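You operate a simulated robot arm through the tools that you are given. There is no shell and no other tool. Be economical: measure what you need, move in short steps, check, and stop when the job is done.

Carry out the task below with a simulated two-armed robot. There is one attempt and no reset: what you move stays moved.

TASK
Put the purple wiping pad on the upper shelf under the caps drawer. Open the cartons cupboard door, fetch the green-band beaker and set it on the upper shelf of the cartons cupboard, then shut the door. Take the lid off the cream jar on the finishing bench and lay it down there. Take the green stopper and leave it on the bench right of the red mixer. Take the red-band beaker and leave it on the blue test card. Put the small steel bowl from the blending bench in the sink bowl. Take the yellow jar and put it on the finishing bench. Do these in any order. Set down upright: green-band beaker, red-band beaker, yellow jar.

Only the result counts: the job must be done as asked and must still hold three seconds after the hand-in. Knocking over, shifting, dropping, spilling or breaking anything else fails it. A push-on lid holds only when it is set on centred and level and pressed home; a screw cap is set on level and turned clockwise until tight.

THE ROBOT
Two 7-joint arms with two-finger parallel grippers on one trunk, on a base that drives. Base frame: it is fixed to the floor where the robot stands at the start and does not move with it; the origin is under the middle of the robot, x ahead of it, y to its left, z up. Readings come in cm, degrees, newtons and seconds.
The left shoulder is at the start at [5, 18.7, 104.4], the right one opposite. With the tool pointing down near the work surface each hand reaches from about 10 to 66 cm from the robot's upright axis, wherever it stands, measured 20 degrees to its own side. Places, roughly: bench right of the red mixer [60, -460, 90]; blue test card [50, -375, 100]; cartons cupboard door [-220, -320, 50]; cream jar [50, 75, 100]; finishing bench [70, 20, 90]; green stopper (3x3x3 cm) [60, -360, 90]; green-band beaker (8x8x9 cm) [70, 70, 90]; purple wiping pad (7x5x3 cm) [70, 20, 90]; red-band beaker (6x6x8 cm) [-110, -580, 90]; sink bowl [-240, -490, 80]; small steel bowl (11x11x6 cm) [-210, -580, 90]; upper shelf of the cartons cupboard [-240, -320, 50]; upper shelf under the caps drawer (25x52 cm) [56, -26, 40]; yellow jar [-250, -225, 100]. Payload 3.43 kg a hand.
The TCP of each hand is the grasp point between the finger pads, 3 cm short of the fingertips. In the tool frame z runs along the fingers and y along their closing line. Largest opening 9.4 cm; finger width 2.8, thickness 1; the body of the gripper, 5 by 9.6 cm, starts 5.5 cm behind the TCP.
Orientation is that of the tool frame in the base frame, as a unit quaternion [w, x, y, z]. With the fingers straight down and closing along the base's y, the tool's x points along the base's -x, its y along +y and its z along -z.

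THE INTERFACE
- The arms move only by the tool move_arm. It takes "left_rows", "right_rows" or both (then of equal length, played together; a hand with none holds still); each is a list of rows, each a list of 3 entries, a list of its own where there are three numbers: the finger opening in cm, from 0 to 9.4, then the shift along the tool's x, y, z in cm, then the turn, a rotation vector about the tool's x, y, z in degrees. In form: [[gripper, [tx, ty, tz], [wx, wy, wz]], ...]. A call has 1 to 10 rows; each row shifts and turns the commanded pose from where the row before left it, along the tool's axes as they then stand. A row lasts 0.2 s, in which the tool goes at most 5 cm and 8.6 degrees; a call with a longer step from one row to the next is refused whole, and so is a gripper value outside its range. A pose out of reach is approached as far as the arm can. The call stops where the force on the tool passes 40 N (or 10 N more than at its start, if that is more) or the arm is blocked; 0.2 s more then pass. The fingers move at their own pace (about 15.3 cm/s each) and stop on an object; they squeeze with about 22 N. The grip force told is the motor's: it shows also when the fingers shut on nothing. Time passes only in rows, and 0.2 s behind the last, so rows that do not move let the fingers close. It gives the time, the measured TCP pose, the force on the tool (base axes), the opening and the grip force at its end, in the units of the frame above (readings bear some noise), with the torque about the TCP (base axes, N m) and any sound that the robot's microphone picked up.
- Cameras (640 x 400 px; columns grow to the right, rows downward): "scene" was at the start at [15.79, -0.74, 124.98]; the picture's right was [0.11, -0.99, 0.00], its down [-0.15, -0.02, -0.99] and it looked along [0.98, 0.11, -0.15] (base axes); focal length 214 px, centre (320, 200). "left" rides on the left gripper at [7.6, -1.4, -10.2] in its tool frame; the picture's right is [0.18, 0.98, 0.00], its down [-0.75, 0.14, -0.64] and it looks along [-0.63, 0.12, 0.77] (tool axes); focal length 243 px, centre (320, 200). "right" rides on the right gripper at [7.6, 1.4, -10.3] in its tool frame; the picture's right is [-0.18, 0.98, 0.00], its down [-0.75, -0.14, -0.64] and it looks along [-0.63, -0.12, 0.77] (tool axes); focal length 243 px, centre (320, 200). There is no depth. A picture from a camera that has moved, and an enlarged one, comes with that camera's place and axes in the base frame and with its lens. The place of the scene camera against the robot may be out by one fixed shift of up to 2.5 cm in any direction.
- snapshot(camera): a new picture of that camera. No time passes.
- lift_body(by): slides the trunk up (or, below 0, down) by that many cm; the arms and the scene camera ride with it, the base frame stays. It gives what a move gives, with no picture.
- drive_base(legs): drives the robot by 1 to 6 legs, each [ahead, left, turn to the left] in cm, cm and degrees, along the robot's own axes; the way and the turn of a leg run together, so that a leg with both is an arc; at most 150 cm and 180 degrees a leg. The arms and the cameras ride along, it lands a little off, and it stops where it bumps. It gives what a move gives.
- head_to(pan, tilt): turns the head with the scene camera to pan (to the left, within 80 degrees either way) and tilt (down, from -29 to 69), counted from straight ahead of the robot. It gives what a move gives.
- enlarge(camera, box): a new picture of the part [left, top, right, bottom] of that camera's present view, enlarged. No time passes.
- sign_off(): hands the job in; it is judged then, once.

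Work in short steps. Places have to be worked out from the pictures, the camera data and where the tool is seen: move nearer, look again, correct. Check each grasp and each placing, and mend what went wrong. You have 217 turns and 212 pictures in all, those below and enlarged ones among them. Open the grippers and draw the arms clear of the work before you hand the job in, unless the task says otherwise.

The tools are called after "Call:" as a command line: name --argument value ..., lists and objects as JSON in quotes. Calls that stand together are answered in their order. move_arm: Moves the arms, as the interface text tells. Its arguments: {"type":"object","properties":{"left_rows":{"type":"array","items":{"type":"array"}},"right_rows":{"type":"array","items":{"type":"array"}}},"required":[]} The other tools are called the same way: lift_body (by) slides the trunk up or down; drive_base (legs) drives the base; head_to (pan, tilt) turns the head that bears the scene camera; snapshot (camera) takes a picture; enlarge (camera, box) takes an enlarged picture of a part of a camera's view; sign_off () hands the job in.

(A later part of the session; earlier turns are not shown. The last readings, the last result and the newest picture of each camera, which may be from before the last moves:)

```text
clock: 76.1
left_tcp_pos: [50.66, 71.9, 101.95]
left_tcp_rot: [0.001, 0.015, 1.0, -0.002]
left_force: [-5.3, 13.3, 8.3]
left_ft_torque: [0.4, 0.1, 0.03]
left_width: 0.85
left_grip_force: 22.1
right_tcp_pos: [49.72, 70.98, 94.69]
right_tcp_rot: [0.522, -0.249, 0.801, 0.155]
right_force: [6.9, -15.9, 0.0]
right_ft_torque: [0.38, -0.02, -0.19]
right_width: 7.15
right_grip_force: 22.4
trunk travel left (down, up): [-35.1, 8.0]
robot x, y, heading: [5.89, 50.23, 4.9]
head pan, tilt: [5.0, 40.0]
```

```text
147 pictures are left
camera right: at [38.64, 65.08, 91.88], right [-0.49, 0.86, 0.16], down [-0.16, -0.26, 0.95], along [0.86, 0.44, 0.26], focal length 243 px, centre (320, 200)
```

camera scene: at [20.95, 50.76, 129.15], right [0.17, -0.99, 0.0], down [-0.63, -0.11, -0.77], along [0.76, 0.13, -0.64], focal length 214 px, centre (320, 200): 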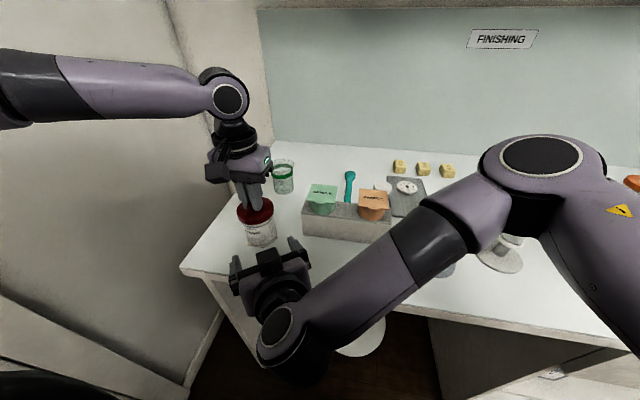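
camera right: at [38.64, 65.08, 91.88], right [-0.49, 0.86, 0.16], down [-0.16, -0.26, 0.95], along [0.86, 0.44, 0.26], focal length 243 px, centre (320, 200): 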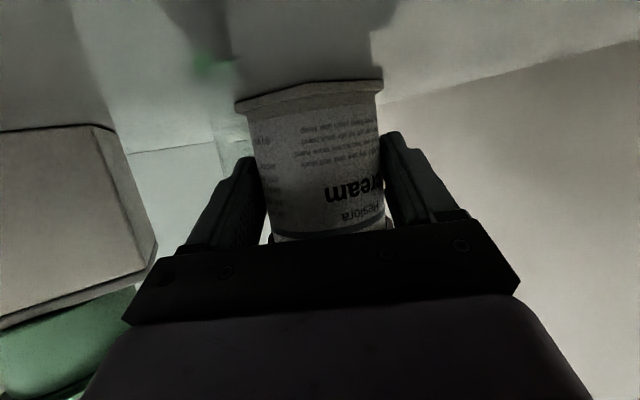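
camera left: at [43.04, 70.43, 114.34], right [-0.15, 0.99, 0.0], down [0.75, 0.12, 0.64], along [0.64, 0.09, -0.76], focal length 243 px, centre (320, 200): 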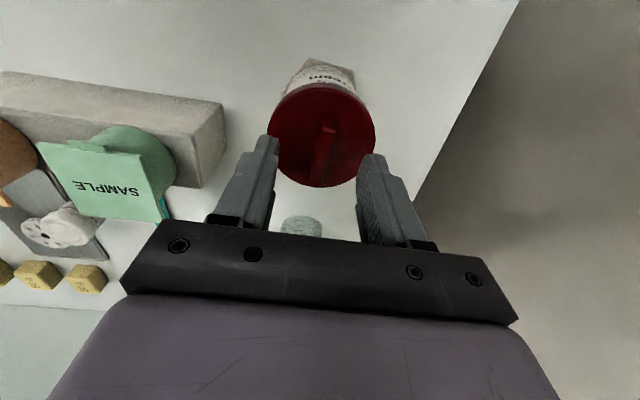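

Jar body held. Relax the small side load and try unscrewing counter-clockwise ~32°, watching torque.

Call:
move_arm --left_rows '[[0, [0, 0, 0], [0, 0, 0]], [0, [0, 0, 0], [0, 0, -8]], [0, [0, 0, 0], [0, 0, -8]], [0, [0, 0, 0], [0, 0, -8]], [0, [0, 0, 0], [0, 0, -8]]]' --right_rows '[[4, [0, -0.3, 0], [0, 0, 0]], [4, [0, 0, 0], [0, 0, 0]], [4, [0, 0, 0], [0, 0, 0]], [4, [0, 0, 0], [0, 0, 0]], [4, [0, 0, 0], [0, 0, 0]]]'

Call:
enlarge --camera "scene" --box '[180, 140, 340, 260]'

```text
clock: 77.3
left_tcp_pos: [50.61, 71.72, 101.82]
left_tcp_rot: [0.003, -0.261, 0.965, -0.003]
left_force: [-5.0, 8.9, 5.7]
left_ft_torque: [0.21, 0.05, -0.59]
left_width: 1.4
left_grip_force: 22.1
right_tcp_pos: [49.62, 70.98, 94.64]
right_tcp_rot: [0.519, -0.251, 0.802, 0.157]
right_force: [5.9, -6.9, -1.0]
right_ft_torque: [0.41, 0.51, 0.43]
right_width: 7.04
right_grip_force: 22.0
trunk travel left (down, up): [-35.1, 8.0]
robot x, y, heading: [6.35, 50.75, 4.4]
head pan, tilt: [5.0, 40.0]
```

```text
3.33 times, centred on (260, 200) of scene
camera zoom: at [20.96, 50.79, 129.15], right [0.17, -0.99, 0.0], down [-0.63, -0.11, -0.77], along [0.76, 0.13, -0.64], focal length 715 px, centre (520, 200)
```

zoom: 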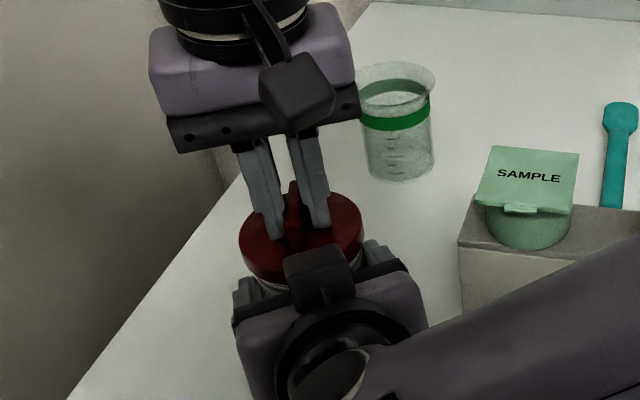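

The fingers twisted on the bar (width 1.4, 0.6 Nm) and the lid doesn't seem to turn: likely a push-on lid. Turn back and try pulling straight up while the right holds the jar.

Call:
move_arm --left_rows '[[0, [0, 0, 0], [0, 0, 8]], [0, [0, 0, 0], [0, 0, 8]], [0, [0, 0, 0], [0, 0, 8]], [0, [0, 0, 0], [0, 0, 8]], [0, [0, 0, 0], [0, 0, 0]], [0, [0, 0, -0.3], [0, 0, 0]], [0, [0, 0, -0.3], [0, 0, 0]], [0, [0, 0, -0.4], [0, 0, 0]]]'

Call:
enlarge --camera "scene" --box '[180, 140, 340, 260]'

```text
clock: 79.1
left_tcp_pos: [50.73, 71.71, 102.84]
left_tcp_rot: [0.002, 0.017, 1.0, -0.002]
left_force: [2.8, 8.1, -5.2]
left_ft_torque: [0.19, 0.03, 0.09]
left_width: 0.83
left_grip_force: 21.9
right_tcp_pos: [49.81, 70.87, 94.72]
right_tcp_rot: [0.521, -0.25, 0.801, 0.156]
right_force: [-2.8, -8.5, 6.4]
right_ft_torque: [0.53, -0.26, -0.17]
right_width: 6.97
right_grip_force: 22.0
trunk travel left (down, up): [-35.1, 8.0]
robot x, y, heading: [6.04, 50.76, 4.7]
head pan, tilt: [5.0, 40.0]
heard: snap
```

```text
3.33 times, centred on (260, 200) of scene
camera zoom: at [20.99, 50.78, 129.15], right [0.17, -0.99, 0.0], down [-0.63, -0.11, -0.77], along [0.76, 0.13, -0.64], focal length 715 px, centre (520, 200)
```

zoom: 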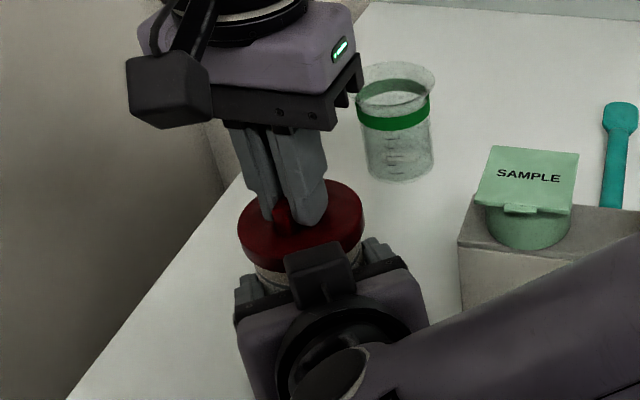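

A snap — the push-on lid came free. Lift further.

Call:
move_arm --left_rows '[[0, [0, 0, -1], [0, 0, 0]], [0, [0, 0, -2], [0, 0, 0]], [0, [0, 0, -3], [0, 0, 0]]]'

Call:
enlarge --camera "scene" --box '[180, 140, 340, 260]'

Call:
snapshot --camera "right"

```text
clock: 79.9
left_tcp_pos: [50.51, 71.76, 108.84]
left_tcp_rot: [0.002, 0.016, 1.0, -0.003]
left_force: [-0.6, -0.4, 0.4]
left_ft_torque: [0.01, 0.02, 0.01]
left_width: 0.86
left_grip_force: 21.7
right_tcp_pos: [49.62, 70.94, 94.73]
right_tcp_rot: [0.521, -0.25, 0.801, 0.156]
right_force: [-0.7, 0.9, 5.2]
right_ft_torque: [-0.04, 0.09, 0.02]
right_width: 6.94
right_grip_force: 21.9
trunk travel left (down, up): [-35.1, 8.0]
robot x, y, heading: [6.13, 50.74, 4.4]
head pan, tilt: [5.0, 40.0]
```

```text
3.33 times, centred on (260, 200) of scene
camera zoom: at [20.95, 50.77, 129.15], right [0.17, -0.99, 0.0], down [-0.63, -0.11, -0.77], along [0.76, 0.13, -0.64], focal length 715 px, centre (520, 200)
```

zoom: 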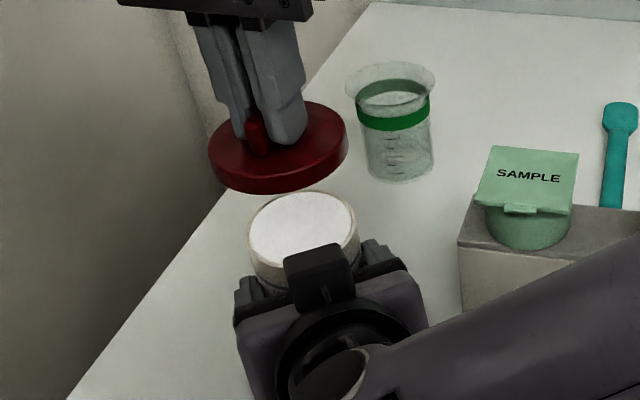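

```text
143 pictures are left
camera right: at [38.61, 64.96, 91.9], right [-0.49, 0.86, 0.16], down [-0.15, -0.27, 0.95], along [0.86, 0.45, 0.26], focal length 243 px, centre (320, 200)
```

right: 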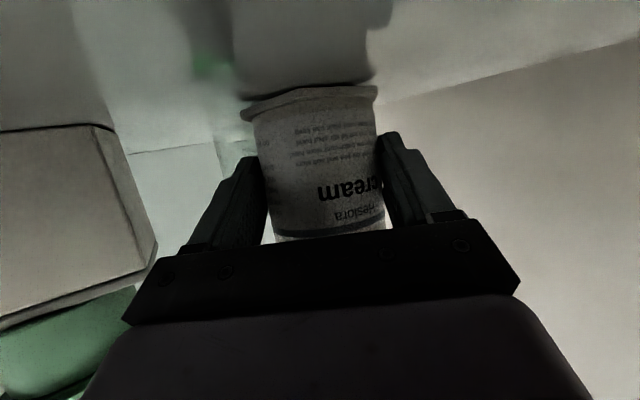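

The lid is off and the jar stands. Open the right hand, withdraw along the fingers, then move it right and up.

Call:
move_arm --right_rows '[[9.4, [0, 0, 0], [0, 0, 0]], [9.4, [0, 0, 0], [0, 0, 0]], [9.4, [0, 0, -3], [0, 0, 0]], [9.4, [0, 0, -3], [0, 0, 0]], [9.4, [0, 0, -3], [0, 0, 0]], [9.4, [-0.4, -3.3, -2.6], [0, 0, 0]], [9.4, [-0.4, -3.3, -2.6], [0, 0, 0]], [9.4, [-0.4, -3.3, -2.6], [0, 0, 0]], [9.4, [-0.4, -3.3, -2.6], [0, 0, 0]]]'

Call:
snapshot --camera "scene"

Call:
snapshot --camera "left"

```text
clock: 81.9
left_tcp_pos: [50.58, 71.82, 108.86]
left_tcp_rot: [0.003, 0.015, 1.0, -0.001]
left_force: [0.3, 0.5, -0.1]
left_ft_torque: [-0.01, 0.05, -0.01]
left_width: 0.83
left_grip_force: 22.0
right_tcp_pos: [43.34, 50.77, 104.38]
right_tcp_rot: [0.521, -0.251, 0.801, 0.156]
right_force: [-0.1, -0.5, -0.5]
right_ft_torque: [0.0, 0.01, -0.01]
right_width: 9.38
right_grip_force: 0.0
right hand out of reach, approached as far as the arm can: row 9
trunk travel left (down, up): [-35.1, 8.0]
robot x, y, heading: [6.04, 50.47, 4.3]
head pan, tilt: [5.0, 40.0]
```

```text
142 pictures are left
camera scene: at [20.98, 50.74, 129.15], right [0.17, -0.99, 0.0], down [-0.63, -0.11, -0.77], along [0.76, 0.13, -0.64], focal length 214 px, centre (320, 200)
```

scene: 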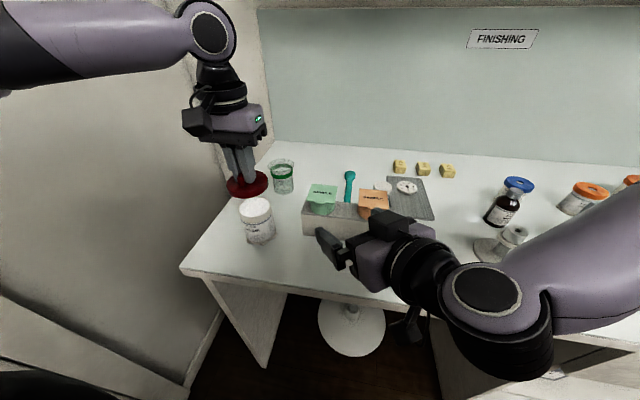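

```text
141 pictures are left
camera left: at [42.89, 70.51, 119.13], right [-0.15, 0.99, 0.0], down [0.75, 0.12, 0.65], along [0.64, 0.1, -0.76], focal length 243 px, centre (320, 200)
```

left: 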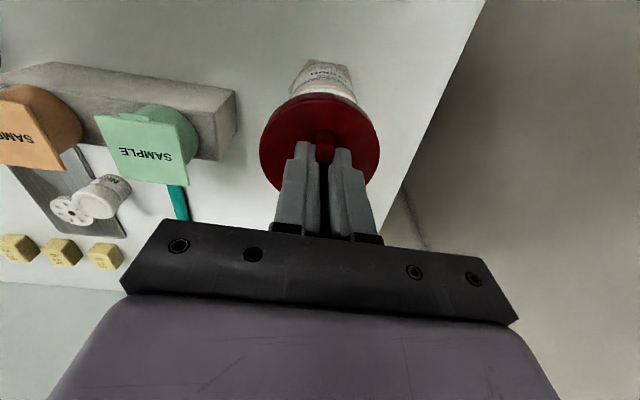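

Unwind the right hand's yaw and pitch while moving it right.

Call:
move_arm --right_rows '[[9.4, [0, -2, -1], [7.2, 0, 3.4]], [9.4, [0, -2, -1], [7.2, 0, 3.4]], [9.4, [0, -2, 0], [7.2, 0, 3.4]], [9.4, [0, -2, 0], [7.2, 0, 3.4]], [9.4, [-1, -2, 0], [0, 8.3, 0]], [9.4, [-1, -2, 0], [0, 8.3, 0]], [9.4, [-1, -2, 0], [0, 8.3, 0]], [9.4, [-1, -2, 0], [0, 8.3, 0]], [9.4, [0, -2, -1], [0, 8.3, 0]], [9.4, [0, -2, -1], [0, 8.3, 0]]]'

Call:
snapshot --camera "scene"

```text
clock: 84.1
left_tcp_pos: [50.55, 71.89, 108.82]
left_tcp_rot: [0.003, 0.016, 1.0, -0.002]
left_force: [0.2, -0.7, 0.2]
left_ft_torque: [0.0, -0.02, -0.02]
left_width: 0.84
left_grip_force: 21.8
right_tcp_pos: [47.66, 31.48, 109.77]
right_tcp_rot: [0.14, -0.022, 0.99, 0.004]
right_force: [-0.9, 0.4, 0.2]
right_ft_torque: [-0.01, -0.01, 0.02]
right_width: 9.41
right_grip_force: 0.1
right hand out of reach, approached as far as the arm can: row 1, 2
trunk travel left (down, up): [-35.1, 8.0]
robot x, y, heading: [6.03, 50.56, 4.5]
head pan, tilt: [5.0, 40.0]
```

```text
140 pictures are left
camera scene: at [21.0, 50.76, 129.14], right [0.17, -0.99, 0.0], down [-0.63, -0.11, -0.77], along [0.76, 0.13, -0.64], focal length 214 px, centre (320, 200)
```

scene: 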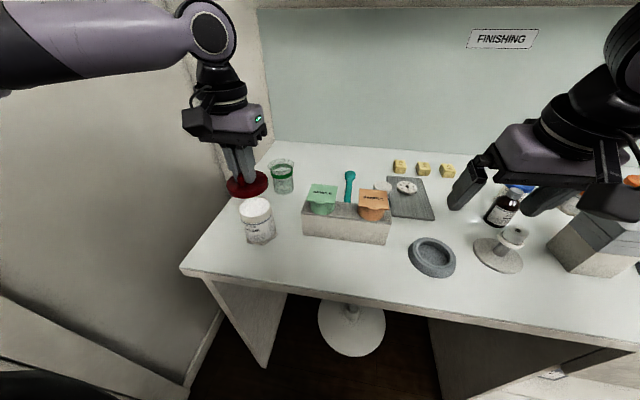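

Raise both a little, then use the base to carry the lid to the free spot in front of the sample box (~[46.5, 57]).

Call:
move_arm --left_rows '[[0, [0, 0, -2], [0, 0, 0]], [0, [0, 0, -1], [0, 0, 0]], [0, [0, 0, 0], [0, 0, 0]]]' --right_rows '[[9.4, [0, 0, -4], [0, 8, 0]], [9.4, [0, 0, -4], [0, 8, 0]], [9.4, [0, 0, -3], [0, 0, 0]]]'

Call:
drive_base --legs '[[-4, 0, 0], [0, -14.5, 0]]'

Call:
snapshot --camera "scene"

Call:
snapshot --camera "left"

```text
clock: 84.9
left_tcp_pos: [50.47, 71.74, 111.78]
left_tcp_rot: [0.003, 0.016, 1.0, -0.004]
left_force: [0.6, 0.1, 0.5]
left_ft_torque: [-0.01, 0.01, -0.02]
left_width: 0.86
left_grip_force: 21.9
right_tcp_pos: [45.85, 31.62, 120.78]
right_tcp_rot: [0.0, -0.022, 1.0, 0.001]
right_force: [-0.7, -0.3, -0.8]
right_ft_torque: [-0.02, -0.02, 0.03]
right_width: 9.38
right_grip_force: 0.0
trunk travel left (down, up): [-35.1, 8.0]
robot x, y, heading: [5.99, 50.69, 4.8]
head pan, tilt: [5.0, 40.0]
```

```text
clock: 87.3
left_tcp_pos: [47.72, 57.35, 111.83]
left_tcp_rot: [0.003, 0.014, 1.0, -0.002]
left_force: [0.4, 1.1, 0.5]
left_ft_torque: [0.04, 0.01, 0.0]
left_width: 0.85
left_grip_force: 21.5
right_tcp_pos: [43.03, 17.14, 120.82]
right_tcp_rot: [0.002, -0.024, 1.0, 0.001]
right_force: [-0.3, -0.1, -0.3]
right_ft_torque: [0.05, -0.01, 0.01]
right_width: 9.42
right_grip_force: 0.1
trunk travel left (down, up): [-35.1, 8.0]
robot x, y, heading: [2.9, 36.05, 5.1]
head pan, tilt: [5.0, 40.0]
```

```text
139 pictures are left
camera scene: at [18.2, 36.2, 129.15], right [0.17, -0.99, 0.0], down [-0.63, -0.11, -0.77], along [0.75, 0.13, -0.64], focal length 214 px, centre (320, 200)
```

scene: 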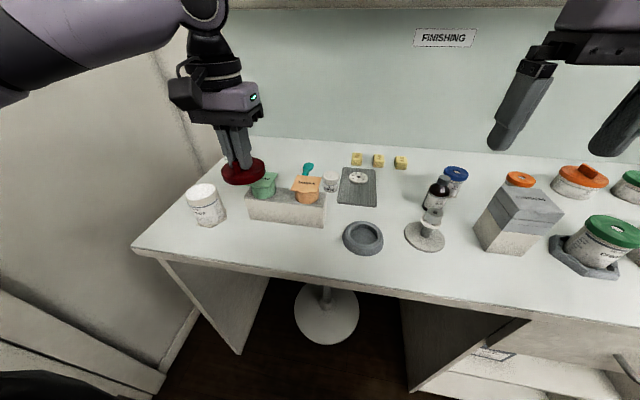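

```text
138 pictures are left
camera left: at [39.97, 56.15, 122.09], right [-0.16, 0.99, -0.01], down [0.75, 0.12, 0.65], along [0.64, 0.1, -0.76], focal length 243 px, centre (320, 200)
```

left: 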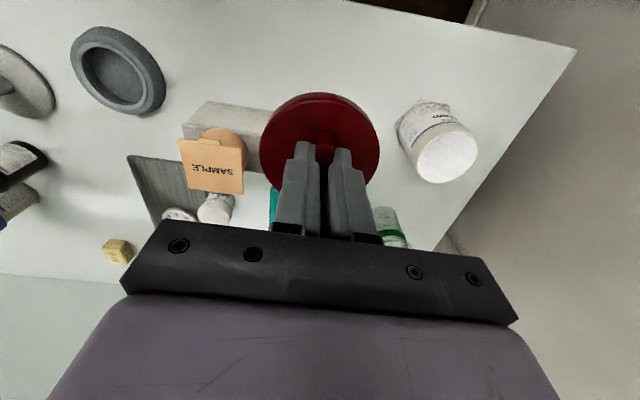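

The spot at x≈45.5, y≈57 is free (box front at x≈52.5, bench edge ≈39.5). Lower the lid until contact.

Call:
move_arm --left_rows '[[0, [2.2, 0, 3], [0, 0, 0]], [0, [0, 0, 4], [0, 0, 0]], [0, [0, 0, 4], [0, 0, 0]], [0, [0, 0, 3], [0, 0, 0]], [0, [0, 0, 0.8], [0, 0, 0]], [0, [0, 0, 0.5], [0, 0, 0]], [0, [0, 0, 0.4], [0, 0, 0]]]'

Call:
snapshot --camera "scene"

```text
clock: 88.9
left_tcp_pos: [45.62, 57.39, 96.22]
left_tcp_rot: [0.003, 0.014, 1.0, -0.004]
left_force: [1.1, 0.0, -0.8]
left_ft_torque: [0.01, 0.01, 0.01]
left_width: 0.82
left_grip_force: 21.9
right_tcp_pos: [43.2, 17.04, 120.74]
right_tcp_rot: [0.001, -0.023, 1.0, 0.001]
right_force: [-0.4, 0.4, 0.1]
right_ft_torque: [0.0, 0.02, -0.02]
right_width: 9.4
right_grip_force: 0.2
trunk travel left (down, up): [-35.1, 8.0]
robot x, y, heading: [3.31, 36.04, 4.8]
head pan, tilt: [5.0, 40.0]
```

```text
137 pictures are left
camera scene: at [18.2, 36.23, 129.15], right [0.17, -0.99, 0.0], down [-0.63, -0.11, -0.77], along [0.75, 0.13, -0.64], focal length 214 px, centre (320, 200)
```

scene: 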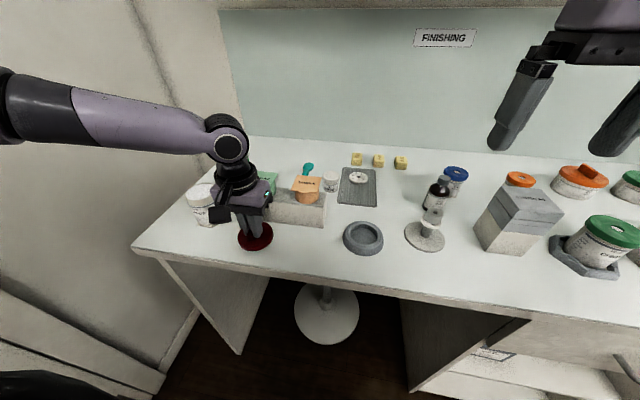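

Not touching yet; go down in small steps until force, then release and rise.

Call:
move_arm --left_rows '[[0, [0, 0, 0.4], [0, 0, 0]], [0, [0, 0, 0.3], [0, 0, 0]], [0, [0, 0, 0.3], [0, 0, 0]], [0, [0, 0, 0.2], [0, 0, 0]]]'

Call:
enlarge --camera "scene" --box '[160, 160, 320, 260]'

```text
clock: 89.9
left_tcp_pos: [45.58, 57.31, 94.79]
left_tcp_rot: [0.003, 0.014, 1.0, -0.003]
left_force: [-0.9, 0.0, 0.6]
left_ft_torque: [-0.01, 0.0, 0.0]
left_width: 0.84
left_grip_force: 22.3
right_tcp_pos: [43.23, 17.05, 120.84]
right_tcp_rot: [0.001, -0.023, 1.0, 0.001]
right_force: [-0.6, -0.2, 0.1]
right_ft_torque: [-0.02, 0.0, 0.01]
right_width: 9.4
right_grip_force: 0.0
trunk travel left (down, up): [-35.1, 8.0]
robot x, y, heading: [3.36, 36.06, 5.1]
head pan, tilt: [5.0, 40.0]
```

```text
4.00 times, centred on (240, 210) of scene
camera zoom: at [18.2, 36.23, 129.15], right [0.17, -0.99, 0.0], down [-0.63, -0.11, -0.77], along [0.75, 0.13, -0.64], focal length 858 px, centre (640, 160)
```

zoom: 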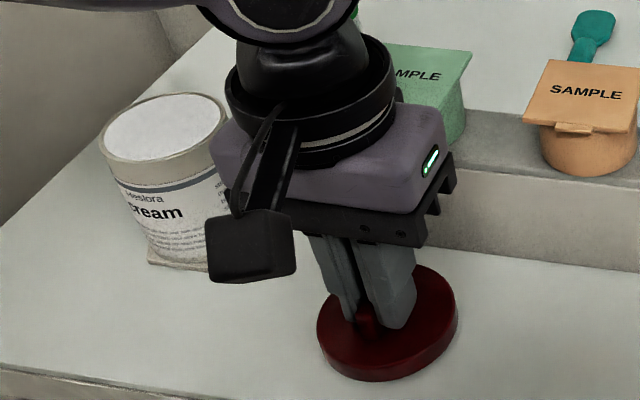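

Still slightly above; lower further.

Call:
move_arm --left_rows '[[0, [0, 0, 0.4], [0, 0, 0]], [0, [0, 0, 0.4], [0, 0, 0]], [0, [0, 0, 0.3], [0, 0, 0]]]'

```text
clock: 90.7
left_tcp_pos: [45.56, 57.34, 94.31]
left_tcp_rot: [0.008, 0.013, 1.0, -0.003]
left_force: [-3.6, 7.8, 38.0]
left_ft_torque: [0.34, 0.55, -0.1]
left_width: 0.86
left_grip_force: 22.2
right_tcp_pos: [42.82, 16.99, 121.02]
right_tcp_rot: [0.003, -0.023, 1.0, 0.001]
right_force: [-0.3, -0.4, -0.5]
right_ft_torque: [0.02, -0.02, -0.02]
right_width: 9.4
right_grip_force: 0.0
trunk travel left (down, up): [-35.1, 8.0]
robot x, y, heading: [2.78, 36.73, 5.1]
head pan, tilt: [5.0, 40.0]
```

Contact. Relieve slightly, open 3 cm and rise.

Call:
move_arm --left_rows '[[0, [0, 0, -0.4], [0, 0, 0]], [4, [0, 0, 0], [0, 0, 0]], [4, [0, 0, 0], [0, 0, 0]], [4, [0, 0, -3], [0, 0, 0]], [4, [0, 0, -4], [0, 0, 0]], [4, [0, 0, -4], [0, 0, 0]], [4, [0, 0, -4], [0, 0, 0]], [4, [0, 0, -4], [0, 0, 0]]]'

Call:
snapshot --camera "scene"

Call:
snapshot --camera "left"

```text
clock: 92.5
left_tcp_pos: [45.52, 57.3, 113.38]
left_tcp_rot: [0.003, 0.014, 1.0, -0.002]
left_force: [-0.5, -0.4, -0.2]
left_ft_torque: [-0.02, 0.01, 0.01]
left_width: 4.0
left_grip_force: 0.0
right_tcp_pos: [43.19, 17.06, 120.74]
right_tcp_rot: [0.002, -0.024, 1.0, 0.001]
right_force: [-0.5, 0.0, -0.6]
right_ft_torque: [0.0, 0.04, 0.0]
right_width: 9.4
right_grip_force: 0.0
trunk travel left (down, up): [-35.1, 8.0]
robot x, y, heading: [3.21, 36.24, 4.9]
head pan, tilt: [5.0, 40.0]
```

```text
135 pictures are left
camera scene: at [18.19, 36.23, 129.14], right [0.17, -0.99, 0.0], down [-0.63, -0.11, -0.77], along [0.75, 0.13, -0.64], focal length 214 px, centre (320, 200)
```

scene: 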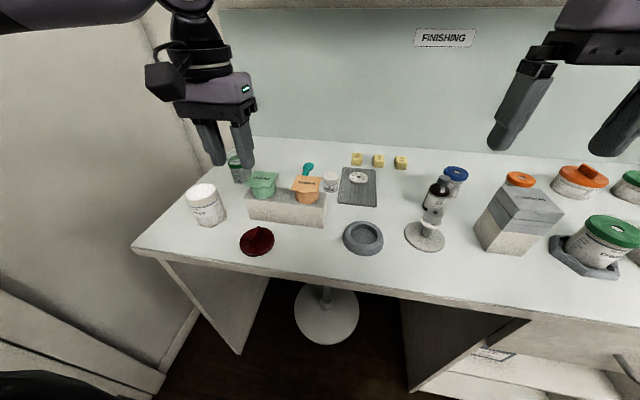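

```text
134 pictures are left
camera left: at [37.82, 56.0, 123.64], right [-0.16, 0.99, -0.01], down [0.75, 0.12, 0.65], along [0.64, 0.1, -0.76], focal length 243 px, centre (320, 200)
```

left: 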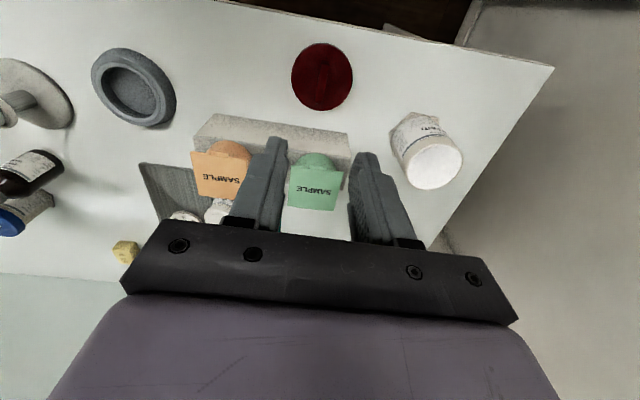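

The lid lies on the bench, jar open. Next the green-band beaker at ≈[68.5, 72]. Move the base left and ahead.

Call:
drive_base --legs '[[0, 17, 0], [12, 0, -5]]'

Call:
move_arm --left_rows '[[9.4, [-3, -0.5, 0], [0, 0, 0]], [9.4, [-3, -0.5, 0], [0, 0, 0]]]'

Call:
snapshot --camera "left"

Call:
snapshot --camera "scene"

```text
clock: 95.4
left_tcp_pos: [57.82, 70.78, 113.31]
left_tcp_rot: [0.002, 0.058, 0.998, -0.003]
left_force: [0.5, -0.2, -0.4]
left_ft_torque: [-0.02, 0.01, -0.02]
left_width: 4.02
left_grip_force: 0.1
right_tcp_pos: [51.88, 30.94, 120.77]
right_tcp_rot: [0.001, 0.02, 1.0, 0.001]
right_force: [-0.8, 0.3, -0.8]
right_ft_torque: [0.01, 0.02, -0.02]
right_width: 9.4
right_grip_force: 0.1
trunk travel left (down, up): [-35.1, 8.0]
robot x, y, heading: [13.97, 53.23, -0.1]
head pan, tilt: [5.0, 40.0]
```

```text
clock: 96.0
left_tcp_pos: [59.41, 70.73, 113.23]
left_tcp_rot: [0.004, 0.057, 0.998, -0.004]
left_force: [0.9, -0.3, -0.5]
left_ft_torque: [0.01, -0.01, -0.01]
left_width: 9.41
left_grip_force: 0.0
left hand out of reach, approached as far as the arm can: row 1, 2
right_tcp_pos: [51.84, 31.01, 120.73]
right_tcp_rot: [0.002, 0.02, 1.0, 0.001]
right_force: [-0.8, 0.6, -0.2]
right_ft_torque: [0.02, 0.02, 0.0]
right_width: 9.38
right_grip_force: 0.0
trunk travel left (down, up): [-35.1, 8.0]
robot x, y, heading: [13.45, 53.16, -0.2]
head pan, tilt: [5.0, 40.0]
```

```text
133 pictures are left
camera left: at [51.57, 70.27, 123.52], right [-0.07, 1.0, -0.01], down [0.76, 0.06, 0.65], along [0.65, 0.04, -0.76], focal length 243 px, centre (320, 200)
```

left: 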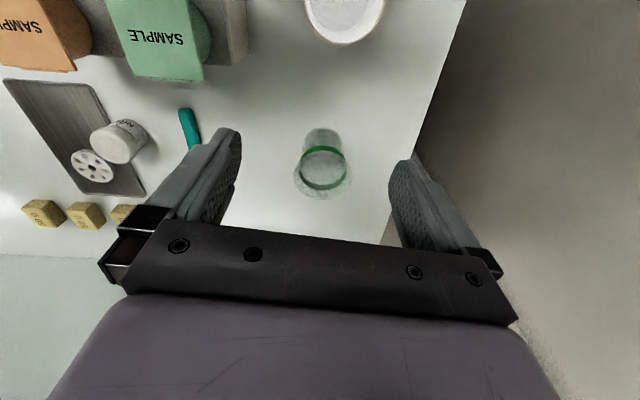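

```text
132 pictures are left
camera scene: at [28.83, 52.27, 129.15], right [0.09, -1.0, 0.0], down [-0.64, -0.05, -0.77], along [0.76, 0.07, -0.64], focal length 214 px, centre (320, 200)
```

scene: 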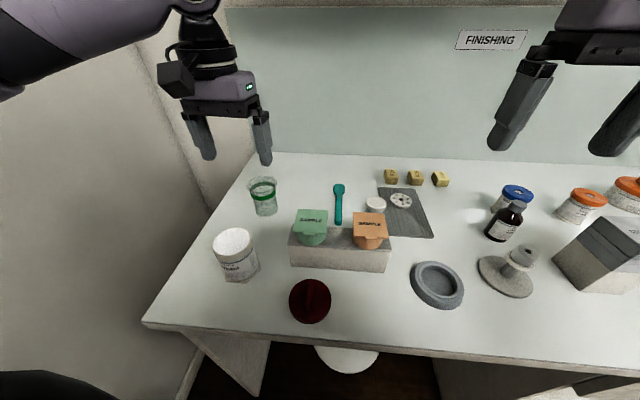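

Beaker at ≈[69.2, 71.7]. Drive 9.8 ahead so the hand is over it.

Call:
drive_base --legs '[[9.8, 0.8, 0]]'

Call:
snapshot --camera "left"

```text
clock: 97.1
left_tcp_pos: [68.93, 71.56, 113.15]
left_tcp_rot: [0.003, 0.056, 0.998, -0.004]
left_force: [0.0, -0.7, 0.4]
left_ft_torque: [-0.02, 0.05, -0.01]
left_width: 9.4
left_grip_force: 0.0
right_tcp_pos: [61.49, 31.88, 120.84]
right_tcp_rot: [0.0, 0.02, 1.0, 0.001]
right_force: [0.4, 0.8, -0.9]
right_ft_torque: [-0.01, 0.03, 0.0]
right_width: 9.4
right_grip_force: 0.1
trunk travel left (down, up): [-35.1, 8.0]
robot x, y, heading: [23.09, 54.09, 0.0]
head pan, tilt: [5.0, 40.0]
```

```text
131 pictures are left
camera left: at [61.16, 71.1, 123.49], right [-0.07, 1.0, -0.01], down [0.76, 0.06, 0.65], along [0.64, 0.04, -0.76], focal length 243 px, centre (320, 200)
```

left: 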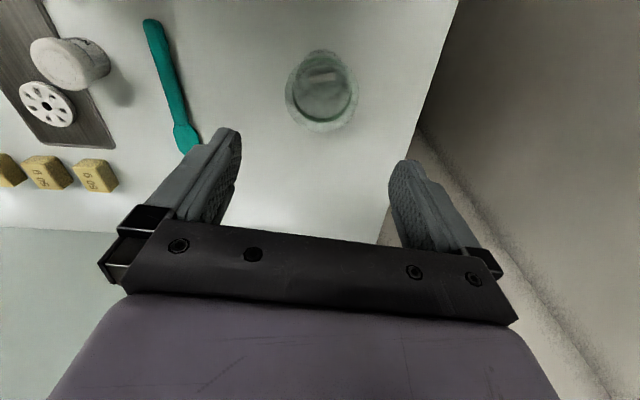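

Centred. Descend to z≈103 and check.

Call:
move_arm --left_rows '[[9.4, [0.4, 0, 4], [0, 0, 0]], [9.4, [0, 0, 4], [0, 0, 0]], [9.4, [0, 0, 2], [0, 0, 0]]]'

Call:
snapshot --camera "left"

```text
clock: 97.9
left_tcp_pos: [68.55, 71.54, 103.21]
left_tcp_rot: [0.003, 0.057, 0.998, -0.004]
left_force: [0.4, 0.2, -0.8]
left_ft_torque: [0.0, 0.02, -0.01]
left_width: 9.4
left_grip_force: 0.0
right_tcp_pos: [61.33, 31.89, 120.88]
right_tcp_rot: [0.002, 0.019, 1.0, 0.001]
right_force: [0.1, 0.9, -0.4]
right_ft_torque: [0.0, -0.04, -0.02]
right_width: 9.41
right_grip_force: 0.1
trunk travel left (down, up): [-35.1, 8.0]
robot x, y, heading: [23.5, 54.34, -0.1]
head pan, tilt: [5.0, 40.0]
```

```text
130 pictures are left
camera left: at [60.7, 71.15, 113.52], right [-0.07, 1.0, -0.01], down [0.76, 0.06, 0.65], along [0.65, 0.04, -0.76], focal length 243 px, centre (320, 200)
```

left: 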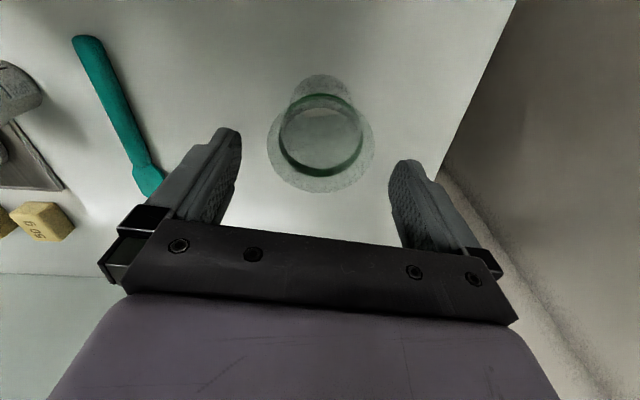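

Aligned; descend 7.7 and close.

Call:
move_arm --left_rows '[[9.4, [-0.2, 0, 3], [0, 0, 0]], [9.4, [0, 0, 3], [0, 0, 0]], [9.4, [0, 0, 1.7], [0, 0, 0]], [5, [0, 0, 0], [0, 0, 0]], [5, [0, 0, 0], [0, 0, 0]], [5, [0, 0, 0], [0, 0, 0]]]'

Call:
snapshot --camera "left"

```text
clock: 99.3
left_tcp_pos: [68.75, 71.54, 95.45]
left_tcp_rot: [0.005, 0.056, 0.998, -0.005]
left_force: [2.1, 0.8, 4.2]
left_ft_torque: [0.12, 0.0, -0.05]
left_width: 7.92
left_grip_force: 21.8
right_tcp_pos: [61.43, 31.77, 120.76]
right_tcp_rot: [0.002, 0.02, 1.0, 0.001]
right_force: [0.0, 0.1, 0.0]
right_ft_torque: [-0.01, -0.05, 0.0]
right_width: 9.4
right_grip_force: 0.0
trunk travel left (down, up): [-35.1, 8.0]
robot x, y, heading: [23.2, 54.27, -0.1]
head pan, tilt: [5.0, 40.0]
```

```text
129 pictures are left
camera left: at [60.88, 71.05, 105.75], right [-0.07, 1.0, -0.01], down [0.76, 0.06, 0.65], along [0.65, 0.04, -0.76], focal length 243 px, centre (320, 200)
```

left: 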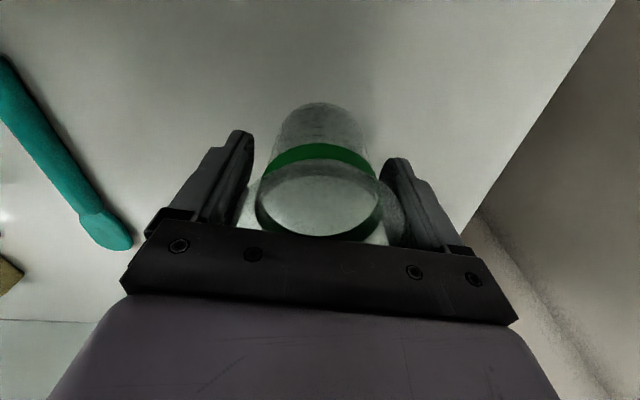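

Gripped at 7.9 (the rim). Lift and check.

Call:
move_arm --left_rows '[[5, [0, 0, -1], [0, 0, 0]], [5, [0, 0, -3], [0, 0, 0]], [5, [0, 0, -4], [0, 0, 0]], [5, [0, 0, -4], [0, 0, 0]], [5, [0, 0, -4], [0, 0, 0]], [5, [0, 0, -4], [0, 0, 0]]]'

Call:
snapshot --camera "left"

Call:
snapshot --camera "scene"

```text
clock: 100.7
left_tcp_pos: [68.92, 72.24, 114.71]
left_tcp_rot: [0.003, 0.056, 0.998, -0.004]
left_force: [0.3, 0.2, -1.2]
left_ft_torque: [-0.01, 0.02, 0.04]
left_width: 7.94
left_grip_force: 21.3
left hand out of reach, approached as far as the arm can: row 6
right_tcp_pos: [61.42, 31.89, 120.73]
right_tcp_rot: [0.001, 0.019, 1.0, 0.001]
right_force: [-0.8, 0.5, -0.2]
right_ft_torque: [0.01, -0.03, 0.01]
right_width: 9.39
right_grip_force: 0.0
trunk travel left (down, up): [-35.1, 8.0]
robot x, y, heading: [23.31, 54.23, -0.1]
head pan, tilt: [5.0, 40.0]
```

```text
128 pictures are left
camera left: at [61.06, 71.67, 124.98], right [-0.07, 1.0, -0.01], down [0.76, 0.06, 0.65], along [0.64, 0.04, -0.76], focal length 243 px, centre (320, 200)
```

left: 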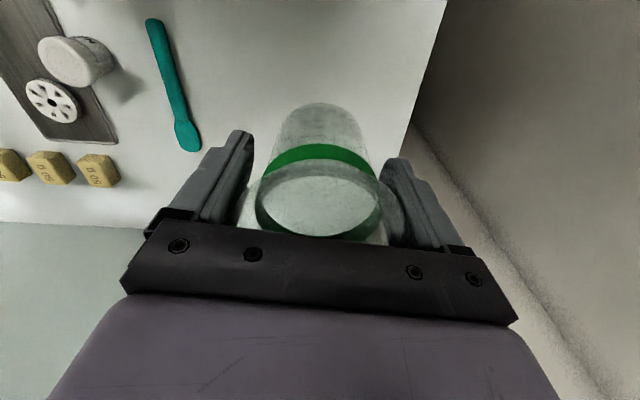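

```text
127 pictures are left
camera scene: at [38.36, 53.09, 129.15], right [0.09, -1.0, 0.0], down [-0.64, -0.06, -0.77], along [0.76, 0.07, -0.64], focal length 214 px, centre (320, 200)
```

scene: 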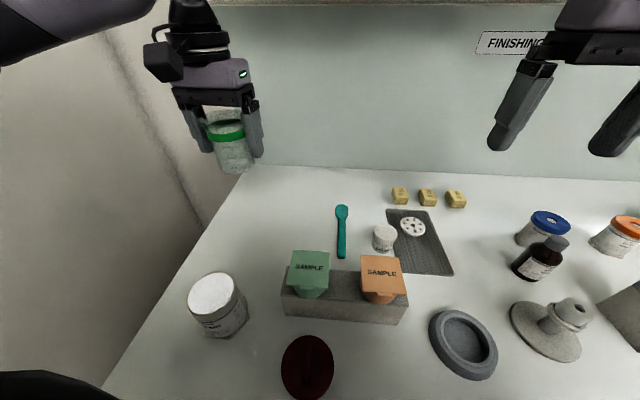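

Beaker held. Back away from the bench and turn to face along the room (−y).

Call:
drive_base --legs '[[-90, 0, 0], [0, 0, -90]]'

Call:
head_to --pan 0 --tilt 10

Call:
snapshot --camera "scene"

Call:
head_to --pan -45 --tilt 15

Call:
snapshot --camera "scene"

```text
clock: 109.2
left_tcp_pos: [-47.13, 9.1, 114.66]
left_tcp_rot: [0.0, 0.733, 0.68, -0.005]
left_force: [-0.2, 0.5, -0.2]
left_ft_torque: [0.0, 0.0, 0.01]
left_width: 7.91
left_grip_force: 22.1
right_tcp_pos: [-87.73, 15.02, 120.78]
right_tcp_rot: [0.002, 0.707, 0.707, -0.001]
right_force: [0.7, 0.9, -0.6]
right_ft_torque: [-0.02, 0.01, 0.0]
right_width: 9.38
right_grip_force: 0.1
trunk travel left (down, up): [-35.1, 8.0]
robot x, y, heading: [-67.09, 53.79, -87.7]
head pan, tilt: [5.0, 40.0]
```

```text
clock: 110.2
left_tcp_pos: [-47.19, 9.07, 114.68]
left_tcp_rot: [0.0, 0.733, 0.68, -0.005]
left_force: [0.1, -0.1, 0.1]
left_ft_torque: [0.03, 0.01, 0.02]
left_width: 7.91
left_grip_force: 21.8
right_tcp_pos: [-87.79, 14.86, 120.83]
right_tcp_rot: [0.002, 0.707, 0.708, -0.001]
right_force: [0.2, 0.2, -0.7]
right_ft_torque: [-0.02, -0.01, 0.03]
right_width: 9.43
right_grip_force: 0.0
trunk travel left (down, up): [-35.1, 8.0]
robot x, y, heading: [-66.67, 53.82, -87.8]
head pan, tilt: [0.0, 10.0]
```

```text
126 pictures are left
camera scene: at [-65.63, 37.0, 133.91], right [-1.0, -0.04, 0.0], down [-0.01, 0.17, -0.98], along [0.04, -0.98, -0.17], focal length 214 px, centre (320, 200)
```

scene: 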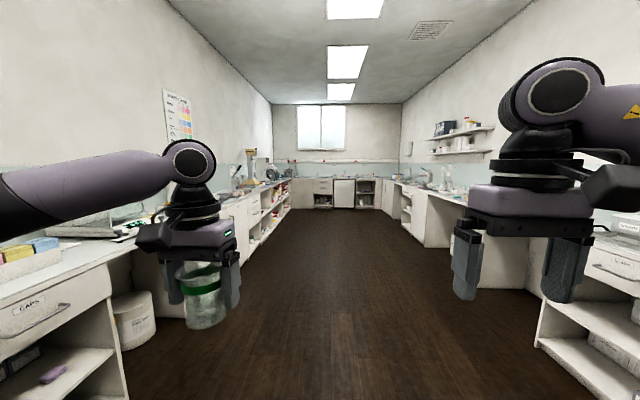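

```text
clock: 111.3
left_tcp_pos: [-47.17, 9.05, 114.66]
left_tcp_rot: [0.0, 0.733, 0.68, -0.005]
left_force: [-0.1, -0.1, -0.4]
left_ft_torque: [-0.02, 0.0, -0.01]
left_width: 7.93
left_grip_force: 22.5
right_tcp_pos: [-87.89, 15.05, 120.68]
right_tcp_rot: [0.001, 0.707, 0.707, -0.001]
right_force: [0.7, -0.3, -0.4]
right_ft_torque: [-0.01, -0.03, -0.02]
right_width: 9.39
right_grip_force: 0.1
trunk travel left (down, up): [-35.1, 8.0]
robot x, y, heading: [-67.14, 54.07, -87.8]
head pan, tilt: [-45.0, 15.0]
```

```text
125 pictures are left
camera scene: at [-72.33, 39.43, 133.1], right [-0.73, 0.68, 0.0], down [0.18, 0.19, -0.97], along [-0.66, -0.71, -0.26], focal length 214 px, centre (320, 200)
```

scene: 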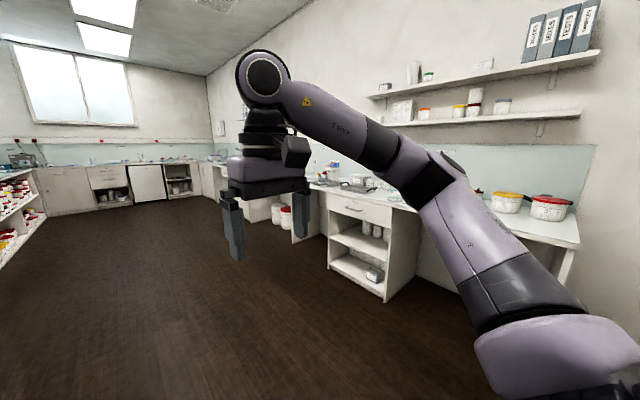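

The corridor is free. Drive down the room about 300 cm to come abreast of the cartons cupboard.

Call:
drive_base --legs '[[0, -15, -2], [150, 0, 0], [150, 0, 0], [0, 0, -60]]'

Call:
head_to --pan 0 --tilt 25

Call:
snapshot --camera "scene"

```text
clock: 112.5
left_tcp_pos: [-52.66, 8.66, 114.54]
left_tcp_rot: [0.0, 0.736, 0.677, -0.005]
left_force: [0.3, 0.1, -0.9]
left_ft_torque: [0.03, -0.01, 0.02]
left_width: 7.9
left_grip_force: 22.3
right_tcp_pos: [-93.08, 14.92, 120.82]
right_tcp_rot: [0.001, 0.71, 0.704, 0.0]
right_force: [-0.3, 0.6, -0.5]
right_ft_torque: [-0.01, 0.03, 0.01]
right_width: 9.4
right_grip_force: 0.0
trunk travel left (down, up): [-35.1, 8.0]
robot x, y, heading: [-71.63, 53.6, -88.8]
head pan, tilt: [-45.0, 15.0]
stopped in leg 1: the robot was blocked; the commanded pose is now the measured one
```

```text
clock: 113.6
left_tcp_pos: [-52.63, 8.67, 114.7]
left_tcp_rot: [0.0, 0.737, 0.676, -0.005]
left_force: [0.1, -0.5, -1.0]
left_ft_torque: [0.01, 0.0, 0.02]
left_width: 7.91
left_grip_force: 21.9
right_tcp_pos: [-93.03, 15.09, 120.73]
right_tcp_rot: [0.002, 0.711, 0.703, -0.001]
right_force: [-0.5, 0.4, -0.1]
right_ft_torque: [-0.02, 0.0, 0.0]
right_width: 9.41
right_grip_force: 0.0
trunk travel left (down, up): [-35.1, 8.0]
robot x, y, heading: [-71.64, 54.1, -88.1]
head pan, tilt: [0.0, 25.0]
```

```text
124 pictures are left
camera scene: at [-70.78, 36.92, 131.48], right [-1.0, -0.03, 0.0], down [-0.01, 0.42, -0.91], along [0.02, -0.91, -0.42], focal length 214 px, centre (320, 200)
```

scene: 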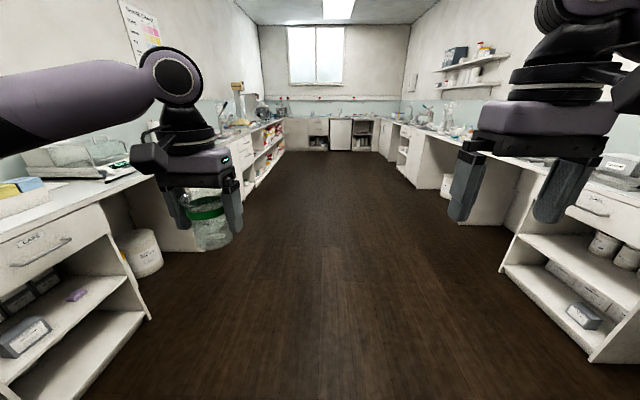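

Something blocked sideways travel; just drive straight ahead down the corridor.

Call:
drive_base --legs '[[60, 0, -2], [120, 0, 0], [120, 0, 0]]'

Call:
snapshot --camera "scene"

```text
clock: 128.4
left_tcp_pos: [-55.18, -291.72, 114.61]
left_tcp_rot: [0.0, 0.747, 0.665, -0.005]
left_force: [-0.2, -0.4, -1.8]
left_ft_torque: [0.01, -0.01, 0.0]
left_width: 7.94
left_grip_force: 21.8
right_tcp_pos: [-95.64, -284.12, 120.76]
right_tcp_rot: [0.001, 0.721, 0.693, -0.001]
right_force: [-1.3, 0.1, 0.0]
right_ft_torque: [0.01, 0.01, 0.0]
right_width: 9.4
right_grip_force: 0.1
trunk travel left (down, up): [-35.1, 8.0]
robot x, y, heading: [-73.43, -245.75, -90.2]
head pan, tilt: [0.0, 25.0]
```

```text
123 pictures are left
camera scene: at [-72.62, -262.8, 131.47], right [-1.0, 0.0, 0.0], down [0.0, 0.42, -0.91], along [0.0, -0.91, -0.42], focal length 214 px, centre (320, 200)
```

scene: 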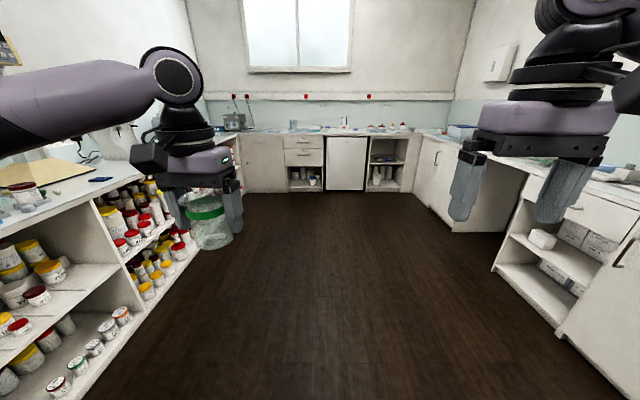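

The cartons cupboard is just out of view at right. Turn to face it (−x).

Call:
drive_base --legs '[[45, 0, 0], [0, 0, -90]]'

Call:
snapshot --camera "scene"

```text
clock: 135.0
left_tcp_pos: [-119.37, -308.0, 114.68]
left_tcp_rot: [-0.004, 0.998, -0.066, -0.003]
left_force: [-0.6, -0.1, -0.9]
left_ft_torque: [0.0, 0.01, -0.01]
left_width: 7.96
left_grip_force: 21.6
right_tcp_pos: [-111.11, -267.66, 120.94]
right_tcp_rot: [0.001, 1.0, -0.029, -0.002]
right_force: [0.4, -0.1, 0.1]
right_ft_torque: [-0.03, 0.0, -0.01]
right_width: 9.42
right_grip_force: 0.1
trunk travel left (down, up): [-35.1, 8.0]
robot x, y, heading: [-73.56, -290.44, 178.7]
head pan, tilt: [0.0, 25.0]
```

```text
122 pictures are left
camera scene: at [-87.73, -292.19, 131.48], right [0.02, 1.0, 0.0], down [0.42, -0.01, -0.91], along [-0.91, 0.02, -0.42], focal length 214 px, centre (320, 200)
```

scene: 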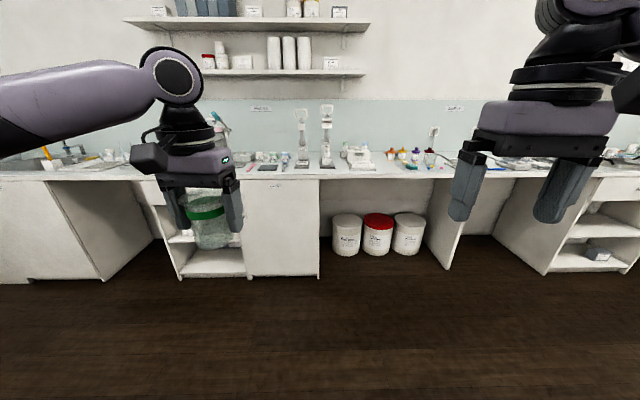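

The plain door at y≈−290..−343 is the cartons cupboard. Enlarge to find handle and hinge.

Call:
enlarge --camera "scene" --box '[140, 150, 340, 290]'

```text
2.86 times, centred on (240, 220) of scene
camera zoom: at [-87.73, -292.19, 131.48], right [0.02, 1.0, 0.0], down [0.42, -0.01, -0.91], along [-0.91, 0.02, -0.42], focal length 613 px, centre (549, 143)
```

zoom: 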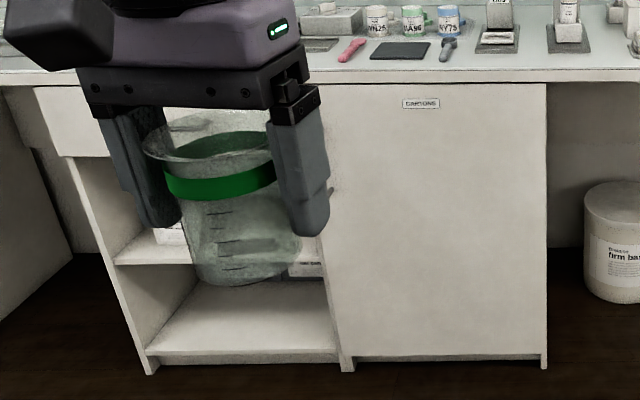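

The handle seems to be at the left edge, behind my finger. Shift left 30 and go nearer for a clear view.

Call:
drive_base --legs '[[20, 40, 0]]'

Call:
head_to --pan 0 --tilt 35

Call:
snapshot --camera "scene"

```text
clock: 139.0
left_tcp_pos: [-139.73, -347.92, 114.65]
left_tcp_rot: [-0.003, 0.998, -0.063, -0.004]
left_force: [-0.5, 0.3, -0.3]
left_ft_torque: [0.01, 0.0, -0.01]
left_width: 7.95
left_grip_force: 21.7
right_tcp_pos: [-131.64, -307.69, 120.8]
right_tcp_rot: [0.001, 1.0, -0.025, -0.002]
right_force: [-0.3, -0.5, -0.2]
right_ft_torque: [-0.01, -0.04, 0.01]
right_width: 9.41
right_grip_force: 0.1
trunk travel left (down, up): [-35.1, 8.0]
robot x, y, heading: [-93.76, -330.37, 179.3]
head pan, tilt: [0.0, 25.0]
```

```text
clock: 139.8
left_tcp_pos: [-139.77, -347.82, 114.61]
left_tcp_rot: [-0.004, 0.998, -0.063, -0.003]
left_force: [-0.4, -1.0, -0.5]
left_ft_torque: [-0.03, 0.0, -0.01]
left_width: 7.92
left_grip_force: 22.2
right_tcp_pos: [-131.66, -307.59, 120.77]
right_tcp_rot: [0.001, 1.0, -0.024, -0.002]
right_force: [-0.5, -0.5, 0.5]
right_ft_torque: [0.02, 0.03, -0.02]
right_width: 9.4
right_grip_force: 0.1
trunk travel left (down, up): [-35.1, 8.0]
robot x, y, heading: [-93.81, -330.36, 179.3]
head pan, tilt: [0.0, 35.0]
```

```text
120 pictures are left
camera scene: at [-107.78, -331.95, 129.91], right [0.01, 1.0, 0.0], down [0.57, -0.01, -0.82], along [-0.82, 0.01, -0.57], focal length 214 px, centre (320, 200)
```

scene: 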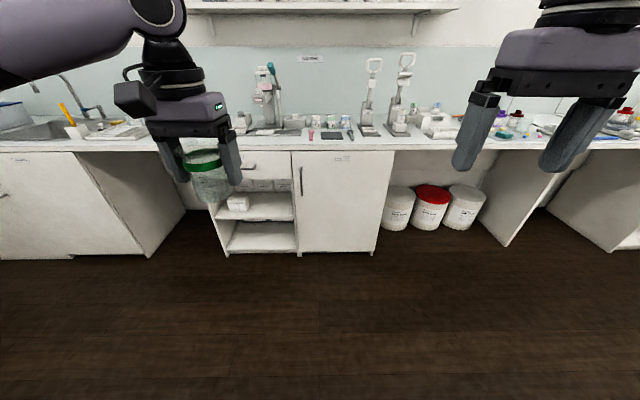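

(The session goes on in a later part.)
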